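You operate a simulated robot arm through the tools that you are given. There is no shell and no other tool. Be economical: measure what you need, move in short steps, check, and stop when the job is done.

Carry out the task below with a simulated robot arm. There is one attempt and no reset: what you move stays moved.

TASK
Close the fixture tray.

It is judged by the outcome, as a careful person would: the job done as asked, and still so three seconds after it is handed in. It fails if anything else is knocked over, pushed out of place, dropped, spilled or broken.

THE ROBOT
A 7-joint arm with a two-finger parallel gripper, fixed in place. Base frame: the origin is at the foot of the arm, x ahead of it, y to its left, z up; the work surface is at about z = 0.012. Lengths are in m, angles in degrees, forces in N, time in s.
With the tool pointing down near the work surface it reaches from about 0.24 to 0.62 m from the base axis. Its first joint turns from -66.0 to 66.0 degrees. Payload 2.6 kg.
Tool frame: the origin (TCP) lies between the finger pads and is the grasp point; the fingertips stand 0.03 m ahead of it; z points along the fingers, y is the line along which they close. The gripper opens to 0.094 m. The fingers are 0.028 m wide and 0.01 m thick; the gripper's body (0.05 by 0.096 m) begins 0.055 m behind the TCP.
Orientation is told as [roll, pitch, yaw] about the base's x, y, z axes, in that order, counted from this pose: with the fingers straight down and closing along the base's y, the tool's x points along the base's -x, its y along +y and its z along -z.

THE INTERFACE
- The arm moves only by the tool apply_moves. Its argument "targets" is a list of rows, each an object (a shift or turn left out is 0, a gripper value left out holds the last) with "gripper": the gripper command, from -1 (fully open) to 1 (shut), values between in proportion; "linear": the shift along the tool's x, y, z in units of 40 mm (1.0 is 40 mm), a list of three; "turn": the turn, a rotation vector about the tool's x, y, z in units of 6 degrees (1.0 is 6 degrees), a list of three. In form: [{"gripper": gripper, "linear": [dx, dy, dz], "turn": [rx, ry, rz]}, ...]. A call has 1 to 10 rows; each row shifts and turns the commanded pose from where the row before left it, along the tool's axes as they then stand. A call with a number of a shift or a turn outside -1 to 1 is refused whole. A row lasts 0.2 s, in which the tool goes at most 0.05 m and 8.6 degrees; a call with a longer step from one row to the next is refused whole, and so is a gripper value outside its range. A pose out of reach is approached as far as the arm can. The call stops where the force on the tool passes 40 N (or 10 N more than at its start, if that is more) or the arm is blocked; 0.2 s more then pass. The fingers move at their own pace (about 0.072 m/s each) and stop on an object; they squeeze with about 27 N. The grip force told is the motor's: it shows also when the fingers shut on nothing. Time passes only in rows, and 0.2 s behind the last, so rows that do not move let the fingers close. It gives the time, the measured TCP pose, the force on the tool (base axes), the opening and the grip force at its end, in the units of the frame above (readings bear some noise).
- Cameras (640 x 400 px; columns grow to the right, rows downward): "scene" is fixed at [0.0505, 0.4448, 0.5617]; the picture's right is [-0.62, -0.78, 0.00], its down [-0.46, 0.37, -0.81] and it looks along [0.63, -0.50, -0.59] (base axes); focal length 345 px, centre (320, 200). "wrist" rides on the gripper at [-0.037, 0, -0.058] in the tool frame; the picture's right is [0.00, -1.00, 0.00], its down [0.97, 0.00, -0.24] and it looks along [0.24, 0.00, 0.97] (tool axes); focal length 218 px, centre (320, 200).
- camera(camera): a new picture of that camera. No time passes.
- locate(camera, pixels): for up to 12 pixels [column, row] of the newest picture of that camera ("zoom" is the newest enlarged one), the place [x, y, z] in the base frame of the surface seen there, good to about 0.002 m. No time passes.
- inspect(camera, box): a new picture of the part [left, top, right, bottom] of that camera's present view, enlarged. No time passes.
- finish_job(): hands the job in; it is judged then, once.

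Work in short steps. Measure before you move; look again where a grasp or a placing could have gone wrong, and mend it. You have 60 turns and 30 pictures in all, the two below and enlarged ones among them. Open the gripper and draw the arm clear of the work before you hand the job in, unless the task says otherwise; then end with one line.

The tools are called after "Emit:" as a command line: name --argument value ..., lists and objects as JSON in quotes. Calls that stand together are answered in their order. apply_moves: Moves the arm, as the interface text tells. Its arguments: {"type":"object","properties":{"targets":{"type":"array"}},"required":["targets"]} The other tools are called the same way: camera (camera) takes a picture; locate (camera, pixels) gives the place of the surface under pixels of a picture; inspect (camera, box) takes an enlarged picture of a part of a camera's view; finish_job () hands the job in.

At the start:

```text
clock: 0.0
eef_pos: [0.3772, 0.0295, 0.2472]
tcp_rot: [0.1, -0.1, -0.1]
ft_force: [0.7, 0.1, 0.2]
finger_gap: 0.0942
gripper_force: 0.0
```

scene: 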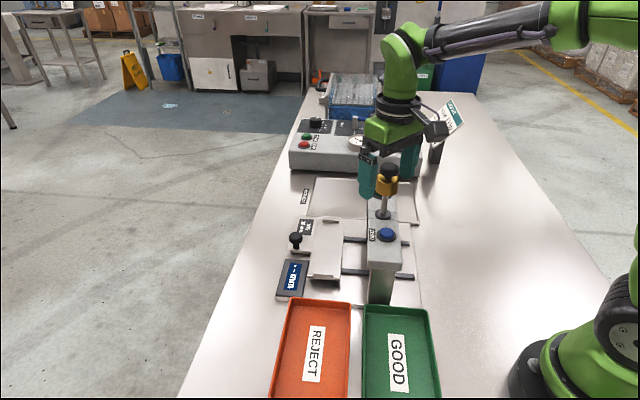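
wrist: 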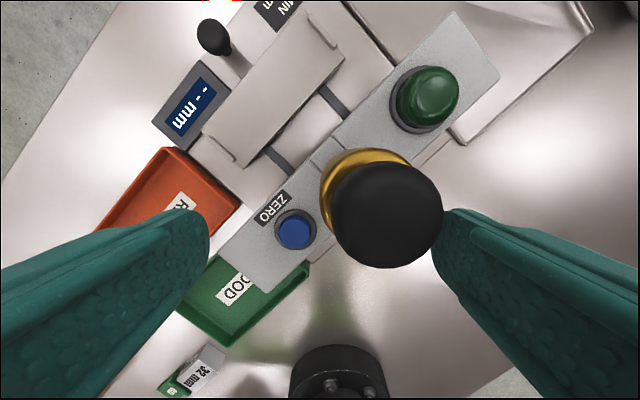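

The scene shows a fixture around (350,240) with a tray on rails. I'll enlarge it to see how it closes.

Emit:
inspect --camera "scene" --box '[260, 160, 460, 310]'

Emit:
inspect --camera "wrist" --box '[140, 0, 520, 300]'

```text
2.67 times, centred on (360, 235) of scene
```

zoom: 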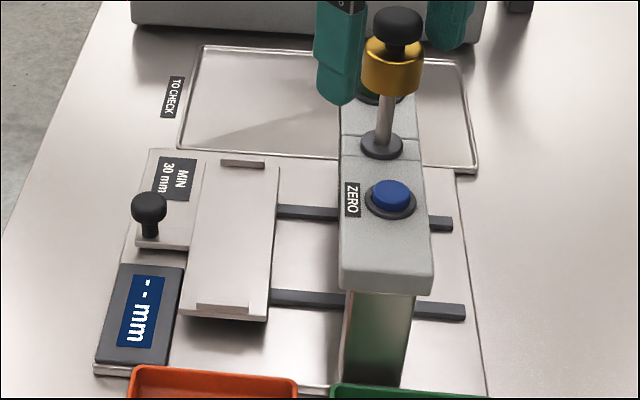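

```text
1.33 times, centred on (330, 150) of wrist
```

zoom: 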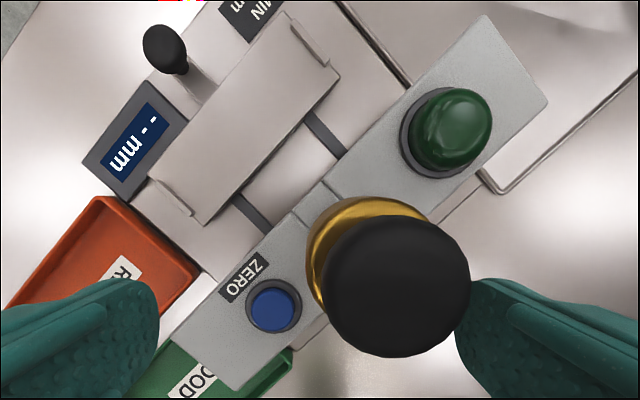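

The tray slides on two rails, with a knob on its outer edge, towards the bridge. I'll locate the tray, knob, rails, bridge and plunger.

Emit:
camera --camera "scene"

Emit:
inspect --camera "scene" --box '[260, 160, 460, 310]'

Emit:
locate --camera "zoom" --pixels '[[149, 200], [150, 234], [140, 243], [205, 168], [275, 170], [190, 310], [262, 314], [310, 212], [445, 225], [300, 297], [460, 312], [345, 285]]'

Emit:
locate --camera "wrist" --pixels '[[212, 35], [222, 58], [268, 4], [342, 62], [206, 135], [290, 165], [388, 212], [295, 230], [428, 95], [335, 140], [450, 15], [262, 290]]'

```text
25 pictures are left
```

scene: 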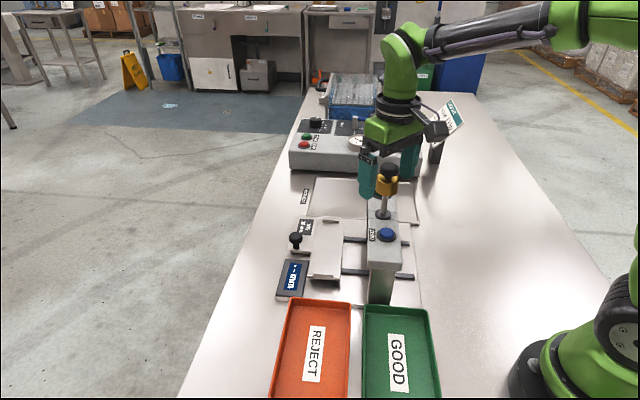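

```text
2.67 times, centred on (360, 235) of scene
```

zoom: 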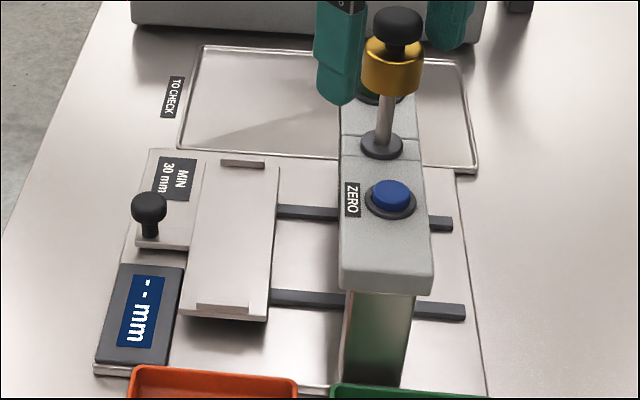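

```text
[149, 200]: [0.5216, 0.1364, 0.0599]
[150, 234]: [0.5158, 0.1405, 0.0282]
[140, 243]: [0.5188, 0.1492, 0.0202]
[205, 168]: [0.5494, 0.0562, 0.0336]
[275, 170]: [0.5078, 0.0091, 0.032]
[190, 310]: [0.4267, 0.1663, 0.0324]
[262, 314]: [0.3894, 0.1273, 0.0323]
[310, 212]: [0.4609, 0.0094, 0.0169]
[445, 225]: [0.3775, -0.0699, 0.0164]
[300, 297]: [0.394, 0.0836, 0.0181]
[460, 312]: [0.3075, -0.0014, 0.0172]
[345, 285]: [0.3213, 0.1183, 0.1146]
```

```text
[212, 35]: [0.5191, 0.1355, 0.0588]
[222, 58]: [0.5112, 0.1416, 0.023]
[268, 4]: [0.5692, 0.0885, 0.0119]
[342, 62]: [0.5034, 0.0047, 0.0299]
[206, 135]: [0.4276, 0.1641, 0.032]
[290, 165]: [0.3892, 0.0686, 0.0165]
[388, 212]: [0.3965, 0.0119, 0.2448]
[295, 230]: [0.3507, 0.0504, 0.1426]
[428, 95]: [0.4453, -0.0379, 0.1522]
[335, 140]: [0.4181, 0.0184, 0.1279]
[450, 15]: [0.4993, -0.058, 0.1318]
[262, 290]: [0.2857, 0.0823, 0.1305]
```

The tray must slide along d ≈ (-0.72,-0.69) towards and under the bridge. Its knob is at (0.520,0.136), with its top at z≈0.06. The plunger is between my fingers now, so I rise first, then yaw to line up with the rails.

Emit:
apply_moves --targets '[{"gripper": -1, "linear": [0, 0, -0.9]}, {"linear": [0, 0, -0.9]}, {"linear": [0, 0, -0.9]}, {"turn": [0, 0, -0.9]}, {"turn": [0, 0, -0.9]}, {"turn": [0, 0, -0.9]}, {"turn": [0, 0, -0.9]}]'

Emit:
apply_moves --targets '[{"turn": [0, 0, -0.9]}, {"turn": [0, 0, -0.9]}, {"turn": [0, 0, -0.9]}, {"turn": [0, 0, -1.0]}, {"linear": [-0.9, -0.12, 0]}, {"linear": [-0.9, -0.12, 0]}, {"linear": [-0.9, -0.12, 0]}, {"linear": [-0.9, -0.12, 0]}, {"linear": [-0.8, -0.08, 0]}]'

Emit:
camera --camera "wrist"

```text
clock: 1.6
eef_pos: [0.3784, 0.0309, 0.3542]
tcp_rot: [0.0, 0.0, 21.7]
ft_force: [0.9, 0.0, 0.3]
finger_gap: 0.0939
gripper_force: 0.0
```

```text
clock: 3.6
eef_pos: [0.5021, 0.1232, 0.3544]
tcp_rot: [0.1, 0.1, 43.9]
ft_force: [0.8, -0.5, -0.3]
finger_gap: 0.094
gripper_force: 0.1
out of reach, approached as far as the arm can: row 9
```

```text
23 pictures are left
```

wrist: 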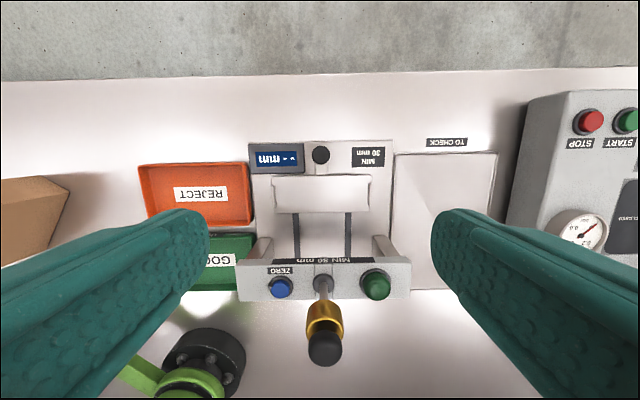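

Aligned with the rails, but at the reach limit at this height. I go lower and then measure the knob again.

Emit:
apply_moves --targets '[{"linear": [0, 0, 0.9]}, {"linear": [0, 0, 0.9]}, {"linear": [0, 0, 0.9]}, {"linear": [0, 0, 0.9]}, {"linear": [0, 0, 0.9]}, {}]'

Emit:
camera --camera "wrist"

Emit:
camera --camera "scene"

```text
clock: 5.0
eef_pos: [0.5023, 0.1233, 0.1734]
tcp_rot: [0.0, 0.0, 43.8]
ft_force: [0.1, -0.4, 0.5]
finger_gap: 0.094
gripper_force: 0.1
```

```text
22 pictures are left
```

wrist: 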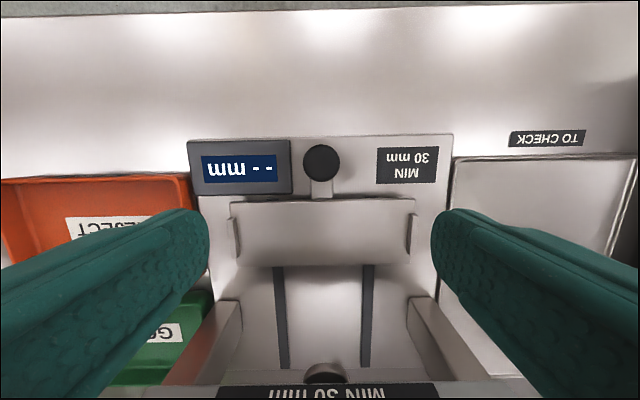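

```text
21 pictures are left
```

scene: 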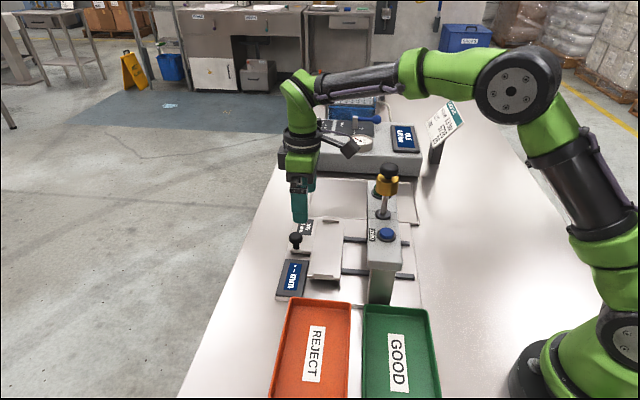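

Locate the knob, the display top and the sides of the tray.

Emit:
locate --camera "wrist" --pixels '[[321, 161], [306, 161], [336, 161], [283, 152], [283, 180], [322, 190], [235, 230], [412, 230], [240, 300], [408, 298], [325, 205], [325, 262]]'

```text
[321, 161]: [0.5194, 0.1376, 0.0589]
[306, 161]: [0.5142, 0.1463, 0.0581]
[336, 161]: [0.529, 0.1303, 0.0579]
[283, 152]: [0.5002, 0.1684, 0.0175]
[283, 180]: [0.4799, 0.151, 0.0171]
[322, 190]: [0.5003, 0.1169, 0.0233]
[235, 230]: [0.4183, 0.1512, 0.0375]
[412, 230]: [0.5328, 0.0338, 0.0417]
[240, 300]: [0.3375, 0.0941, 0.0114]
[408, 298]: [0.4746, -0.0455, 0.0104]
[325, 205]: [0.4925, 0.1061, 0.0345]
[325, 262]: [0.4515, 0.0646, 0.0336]
```

Knob centre is ≈(0.521,0.138), with its top at 0.059. I half close the fingers, lower, shift over the knob, and lean the hand back 12° to clear the plunger later.

Emit:
apply_moves --targets '[{"gripper": 0, "linear": [0, 0, 0.6]}, {"linear": [0, 0, 0.6]}, {"linear": [0, 0, 0.5]}, {"linear": [-0.58, -0.06, 0]}, {"turn": [0, 1, 0]}, {"turn": [0, 1, 0]}, {}]'

Emit:
camera --camera "wrist"

```text
clock: 6.6
eef_pos: [0.5213, 0.1396, 0.1045]
tcp_rot: [0.0, 12.1, 43.7]
ft_force: [-0.8, 0.5, 0.2]
finger_gap: 0.0472
gripper_force: 0.0
```

```text
20 pictures are left
```

wrist: 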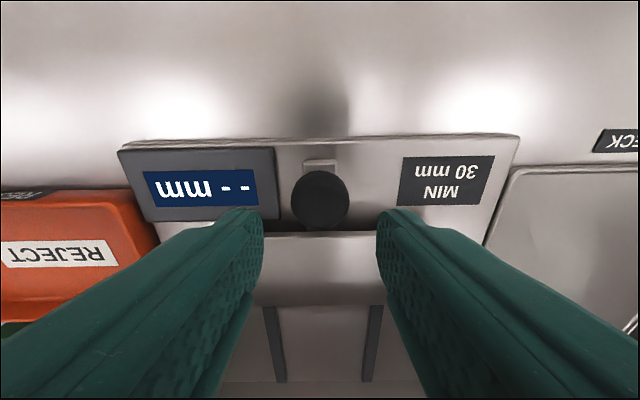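

The hand leans outwards and the knob is centred between the fingers. I descend 44 mm and close.

Emit:
apply_moves --targets '[{"linear": [-0.116, 0, 0.544]}, {"linear": [-0.116, 0, 0.544]}, {}, {"gripper": 1}, {}, {}, {}]'

Emit:
camera --camera "wrist"

```text
clock: 8.2
eef_pos: [0.5196, 0.1381, 0.0607]
tcp_rot: [0.0, 12.0, 43.8]
ft_force: [1.6, -0.9, -2.9]
finger_gap: 0.0297
gripper_force: 44.9
```

```text
19 pictures are left
```

wrist: 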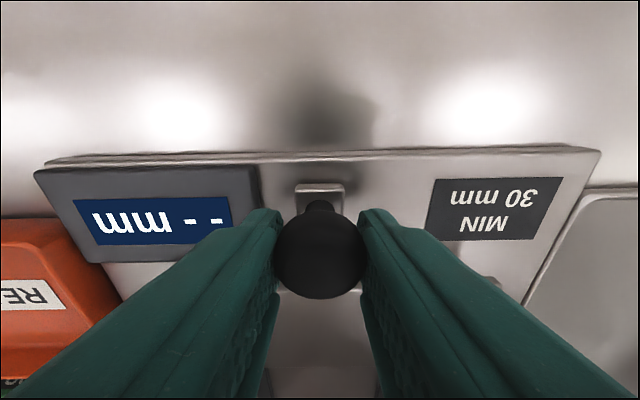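

The knob is gripped (gap 29.7 mm). I pull slowly along the rails, 40 mm first.

Emit:
apply_moves --targets '[{"linear": [0.245, 0, 0.052]}, {"linear": [0.245, 0, 0.052]}, {"linear": [0.245, 0, 0.052]}, {"linear": [0.245, 0, 0.052]}]'

Emit:
camera --camera "scene"

```text
clock: 9.2
eef_pos: [0.4906, 0.1092, 0.0615]
tcp_rot: [0.0, 12.1, 43.8]
ft_force: [5.0, -2.6, -15.2]
finger_gap: 0.0298
gripper_force: 45.1
```

```text
18 pictures are left
```

scene: 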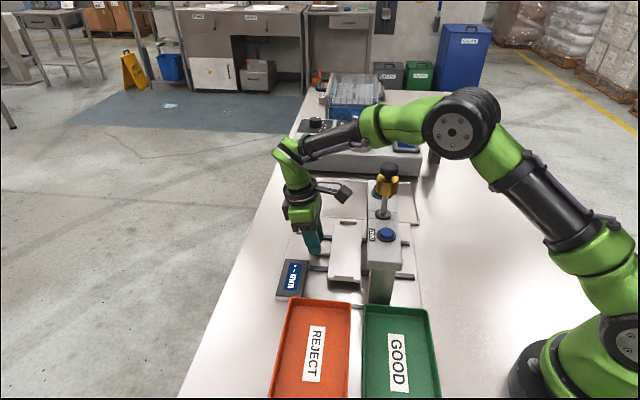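

The tray slides with the knob. A 15 N vertical load has built up, so I ease the height down slightly and go on 30 mm.

Emit:
apply_moves --targets '[{"linear": [-0.005, 0, 0.025]}, {"linear": [0.245, 0, 0.052]}, {"linear": [0.245, 0, 0.052]}, {"linear": [0.245, 0, 0.052]}]'

Emit:
camera --camera "scene"

```text
clock: 10.2
eef_pos: [0.4694, 0.0884, 0.0612]
tcp_rot: [-0.1, 12.0, 43.6]
ft_force: [10.3, -9.2, -14.5]
finger_gap: 0.0297
gripper_force: 45.4
```

```text
17 pictures are left
```

scene: 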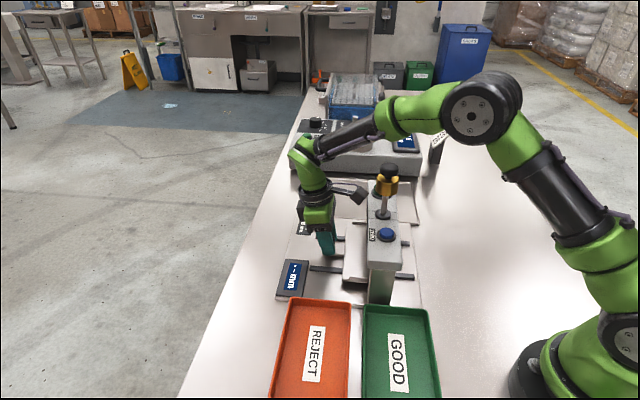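

A dark part on the hand near (345,190) is approaching the plunger, so I check the clearance.

Emit:
inspect --camera "scene" --box '[270, 130, 430, 290]'

Emit:
locate --camera "scene" --pixels '[[366, 190], [350, 186], [350, 200], [335, 188], [379, 188], [378, 175], [325, 210], [388, 168]]'

```text
2.50 times, centred on (350, 210) of scene
```

zoom: 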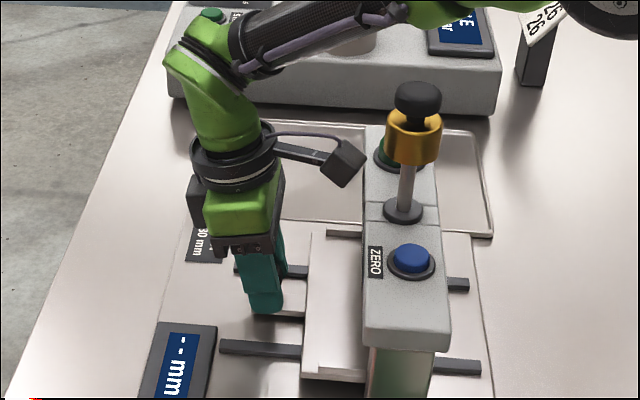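

```text
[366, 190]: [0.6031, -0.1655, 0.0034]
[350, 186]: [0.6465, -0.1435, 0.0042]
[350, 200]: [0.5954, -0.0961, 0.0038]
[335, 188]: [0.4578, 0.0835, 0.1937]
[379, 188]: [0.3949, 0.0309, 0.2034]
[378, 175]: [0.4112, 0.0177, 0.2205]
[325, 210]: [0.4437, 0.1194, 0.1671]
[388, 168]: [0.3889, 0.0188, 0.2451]
```

Emit:
locate --camera "zoom" --pixels '[[350, 150], [362, 158], [335, 165], [348, 185], [360, 170], [300, 152], [390, 145], [437, 145], [390, 128], [408, 190], [310, 300], [303, 375]]'

```text
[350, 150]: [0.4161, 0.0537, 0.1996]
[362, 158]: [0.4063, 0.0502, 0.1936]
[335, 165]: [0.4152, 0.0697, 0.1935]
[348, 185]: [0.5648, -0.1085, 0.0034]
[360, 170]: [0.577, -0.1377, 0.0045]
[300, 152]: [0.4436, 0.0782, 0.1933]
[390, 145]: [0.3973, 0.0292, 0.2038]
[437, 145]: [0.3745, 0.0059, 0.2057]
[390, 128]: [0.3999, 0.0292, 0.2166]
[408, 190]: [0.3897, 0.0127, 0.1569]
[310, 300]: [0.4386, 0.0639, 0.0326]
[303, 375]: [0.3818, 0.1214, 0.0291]
```

A block on the hand, about 98 mm ahead on its +x side at z≈0.19, would hit the plunger if I went on. I release the knob, back up and out, and turn 90° so the block points sideways. Then I push the knob from behind with closed fingers.

Emit:
apply_moves --targets '[{"gripper": 0}, {}, {"linear": [0, 0, -0.5]}, {"linear": [0, 0, -0.8]}, {"linear": [-0.5, 0, -0.8]}, {"linear": [-0.5, 0, -0.4]}]'

Emit:
camera --camera "scene"

```text
clock: 11.6
eef_pos: [0.5141, 0.1301, 0.1496]
tcp_rot: [-0.1, 12.0, 43.7]
ft_force: [-0.1, -0.3, 1.0]
finger_gap: 0.0473
gripper_force: 0.1
```

```text
15 pictures are left
```

scene: 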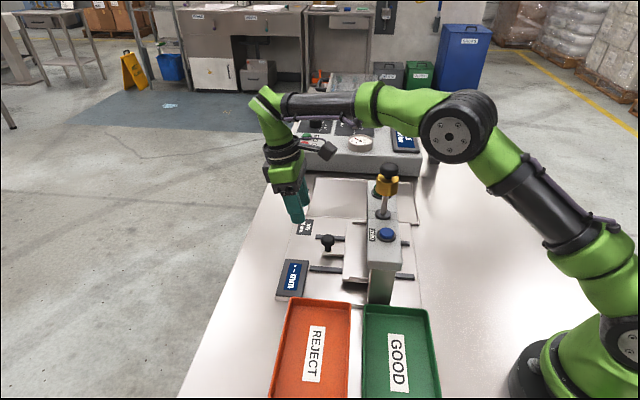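

Clear; the tray stays put with the knob at (327,241). I untilt, close the fingers and yaw by -90°.

Emit:
apply_moves --targets '[{"gripper": 1, "turn": [0, -1, 0]}, {"turn": [0, -1, 0]}, {"turn": [0, 0, 1]}, {"turn": [0, 0, 1]}, {"turn": [0, 0, 1]}, {"turn": [0, 0, 1]}, {"turn": [0, 0, 1]}, {"turn": [0, 0, 1]}, {"turn": [0, 0, 1]}]'

Emit:
apply_moves --targets '[{"turn": [0, 0, 1]}, {"turn": [0, 0, 1]}, {"turn": [0, 0, 1]}, {"turn": [0, 0, 1]}, {"turn": [0, 0, 1]}, {"turn": [0, 0, 1]}, {"turn": [0, 0, 1]}, {"turn": [0, 0, 1]}, {}]'

Emit:
inspect --camera "scene" --box '[240, 130, 430, 300]'

```text
clock: 13.6
eef_pos: [0.5135, 0.1299, 0.15]
tcp_rot: [0.0, 0.0, 1.8]
ft_force: [-0.2, -0.1, -1.1]
finger_gap: 0.0
gripper_force: 26.8
```

```text
clock: 15.6
eef_pos: [0.5132, 0.1318, 0.149]
tcp_rot: [0.0, 0.0, -46.3]
ft_force: [0.6, 0.2, -0.7]
finger_gap: 0.0001
gripper_force: 26.8
```

```text
2.35 times, centred on (335, 215) of scene
```

zoom: 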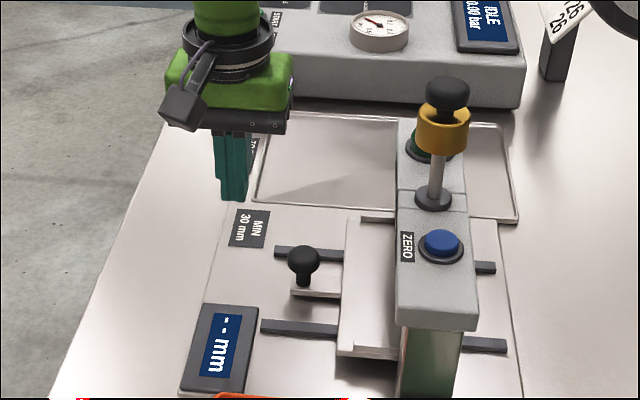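

Emit:
locate --camera "zoom" --pixels '[[304, 256], [304, 248], [290, 262], [318, 262], [304, 282], [320, 294], [345, 290], [340, 350], [362, 216]]'

```text
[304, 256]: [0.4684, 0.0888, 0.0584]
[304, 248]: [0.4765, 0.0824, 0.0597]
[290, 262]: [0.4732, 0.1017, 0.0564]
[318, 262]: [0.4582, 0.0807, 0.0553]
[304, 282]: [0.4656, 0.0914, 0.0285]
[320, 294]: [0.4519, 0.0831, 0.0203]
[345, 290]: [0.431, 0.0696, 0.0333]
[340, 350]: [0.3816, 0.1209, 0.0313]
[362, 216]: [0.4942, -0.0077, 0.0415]
```

The knob is at (0.4695,0.0885), and the TCP is 61 mm straight behind it on the rail line. I descend to z≈0.058 and approach to near contact.

Emit:
apply_moves --targets '[{"linear": [0, 0, 0.8]}, {"linear": [0, 0, 0.8]}, {"linear": [0, 0, 0.68]}, {}, {"linear": [0, -0.4, 0]}, {"linear": [0, -0.4, 0]}, {}]'

Emit:
inspect --camera "scene" --box '[240, 130, 430, 300]'

```text
clock: 17.2
eef_pos: [0.4902, 0.1081, 0.0592]
tcp_rot: [0.1, 0.0, -46.2]
ft_force: [-1.2, 1.2, -0.2]
finger_gap: 0.0001
gripper_force: 27.0
```

```text
2.35 times, centred on (335, 215) of scene
```

zoom: 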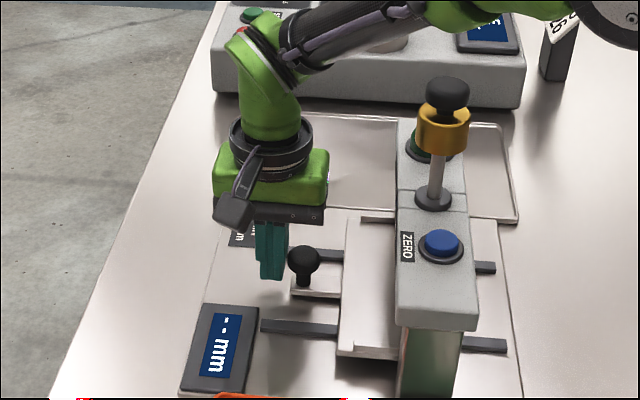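

Just short of contact and well lined up. I push gently in 6 mm steps.

Emit:
apply_moves --targets '[{"linear": [0, -0.15, 0]}, {"linear": [0, -0.15, 0]}, {"linear": [0, -0.15, 0]}, {"linear": [0, -0.15, 0]}]'

Emit:
inspect --camera "scene" --box '[240, 130, 430, 300]'

```text
clock: 18.2
eef_pos: [0.4711, 0.0912, 0.0588]
tcp_rot: [0.1, -0.1, -46.2]
ft_force: [1.4, 1.4, -0.2]
finger_gap: 0.0001
gripper_force: 27.6
```

```text
2.35 times, centred on (335, 215) of scene
```

zoom: 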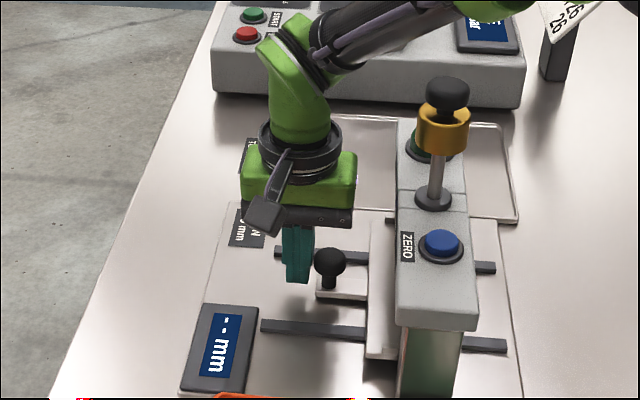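

The tray moves smoothly. I continue, watching the force for the end stop.

Emit:
apply_moves --targets '[{"linear": [0, -0.12, 0]}, {"linear": [0, -0.12, 0]}, {"linear": [0, -0.1, 0]}]'

Emit:
inspect --camera "scene" --box '[240, 130, 430, 300]'

```text
clock: 19.0
eef_pos: [0.463, 0.0831, 0.0596]
tcp_rot: [0.1, -0.1, -46.3]
ft_force: [-0.5, 0.0, 0.3]
finger_gap: 0.0
gripper_force: 27.0
```

```text
2.35 times, centred on (335, 215) of scene
```

zoom: 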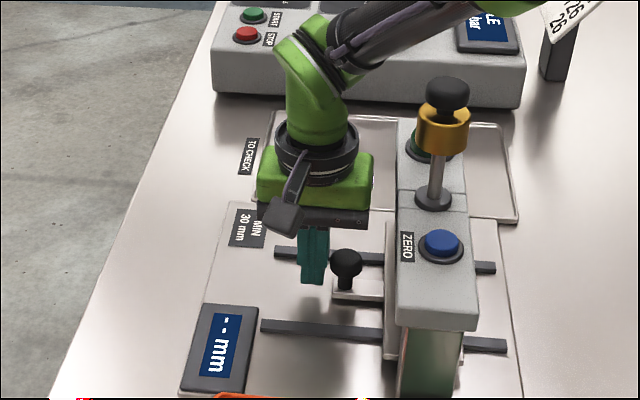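

Emit:
locate --camera "zoom" --pixels '[[347, 259], [347, 285], [388, 290], [388, 345], [313, 280], [398, 300]]'

Emit:
apply_moves --targets '[{"linear": [0, -0.08, 0]}, {}]'

Emit:
inspect --camera "scene" --box '[240, 130, 430, 300]'

```text
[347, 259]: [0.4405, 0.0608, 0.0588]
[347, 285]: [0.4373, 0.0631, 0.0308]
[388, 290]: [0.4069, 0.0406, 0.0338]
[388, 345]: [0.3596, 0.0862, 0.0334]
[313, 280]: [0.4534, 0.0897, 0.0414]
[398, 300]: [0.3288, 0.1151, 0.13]
```

```text
clock: 19.6
eef_pos: [0.4603, 0.082, 0.0586]
tcp_rot: [0.2, -0.1, -46.2]
ft_force: [10.6, 6.1, -5.4]
finger_gap: 0.0
gripper_force: 27.3
```

```text
2.35 times, centred on (335, 215) of scene
```

zoom: 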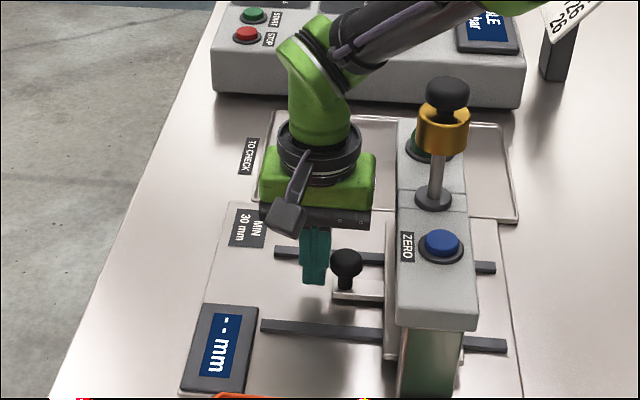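

Force is rising (about 12 N) and the knob did not move, so this looks like the end stop. One more small push to confirm.

Emit:
apply_moves --targets '[{"linear": [0, -0.08, 0]}, {"linear": [0, -0.05, 0]}, {}]'

Emit:
inspect --camera "scene" --box '[240, 130, 430, 300]'

```text
clock: 20.1
eef_pos: [0.4611, 0.0824, 0.061]
tcp_rot: [0.6, -0.3, -45.7]
ft_force: [2.8, 1.5, -1.5]
finger_gap: 0.0
gripper_force: 26.5
stopped in row 2: the force on the tool passed its limit (the readings are from after the stop); the commanded pose is now the measured one
```

```text
2.35 times, centred on (335, 215) of scene
```

zoom: 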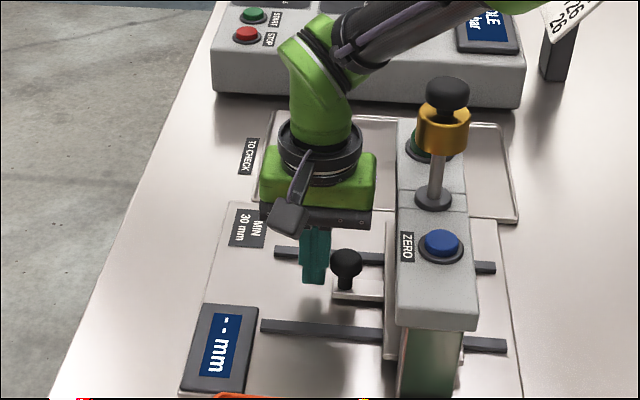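

The end stop is confirmed: the force limit was reached with no travel. I back off along the rail line, rise and open the gripper.

Emit:
apply_moves --targets '[{"linear": [0, 0.3, 0]}, {"linear": [0, 0.6, 0]}, {"linear": [0, 0.5, 0]}, {"linear": [0, 0, -0.9]}, {"linear": [0, 0, -0.9]}, {"linear": [0, 0, -0.9]}, {"gripper": -1}, {}, {}]'

Emit:
camera --camera "scene"

Emit:
inspect --camera "scene" --box '[240, 130, 430, 300]'

Emit:
locate --camera "zoom" --pixels '[[347, 259], [388, 290], [388, 345]]'

```text
clock: 22.1
eef_pos: [0.499, 0.1172, 0.1683]
tcp_rot: [0.6, -0.3, -45.7]
ft_force: [-0.4, 0.2, -0.5]
finger_gap: 0.0939
gripper_force: 0.1
```

```text
8 pictures are left
```

scene: 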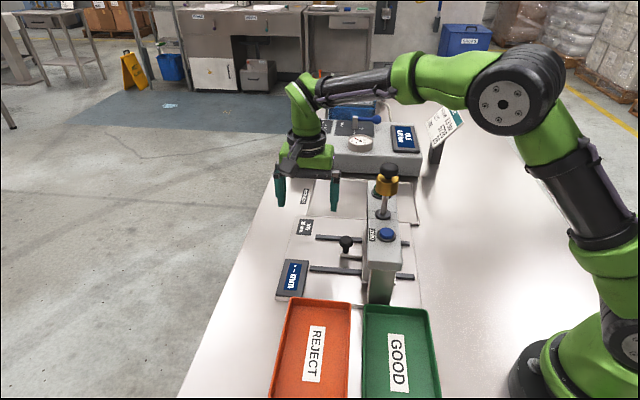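

```text
2.35 times, centred on (335, 215) of scene
```

zoom: 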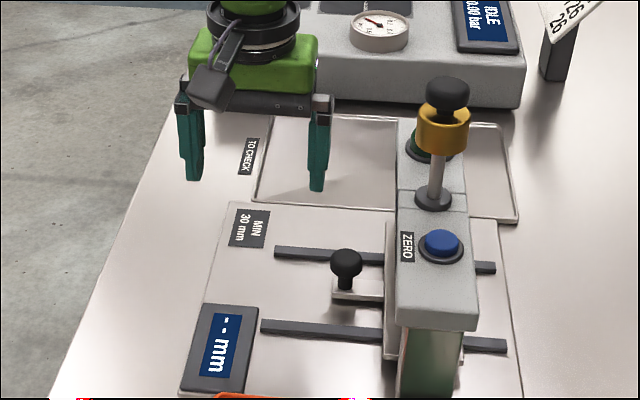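

```text
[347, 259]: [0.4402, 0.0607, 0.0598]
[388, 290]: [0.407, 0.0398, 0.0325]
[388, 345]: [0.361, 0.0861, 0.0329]
```

The tray has stayed at its stop under the bridge, the arm is clear with the gripper open, and nothing else has moved.

Emit:
finish_job

```text
The job is handed in.
```

The fixture tray is closed: I slid it about 11 cm along its rails to the end stop under the bridge, and it stayed there after the arm backed off with the gripper open.
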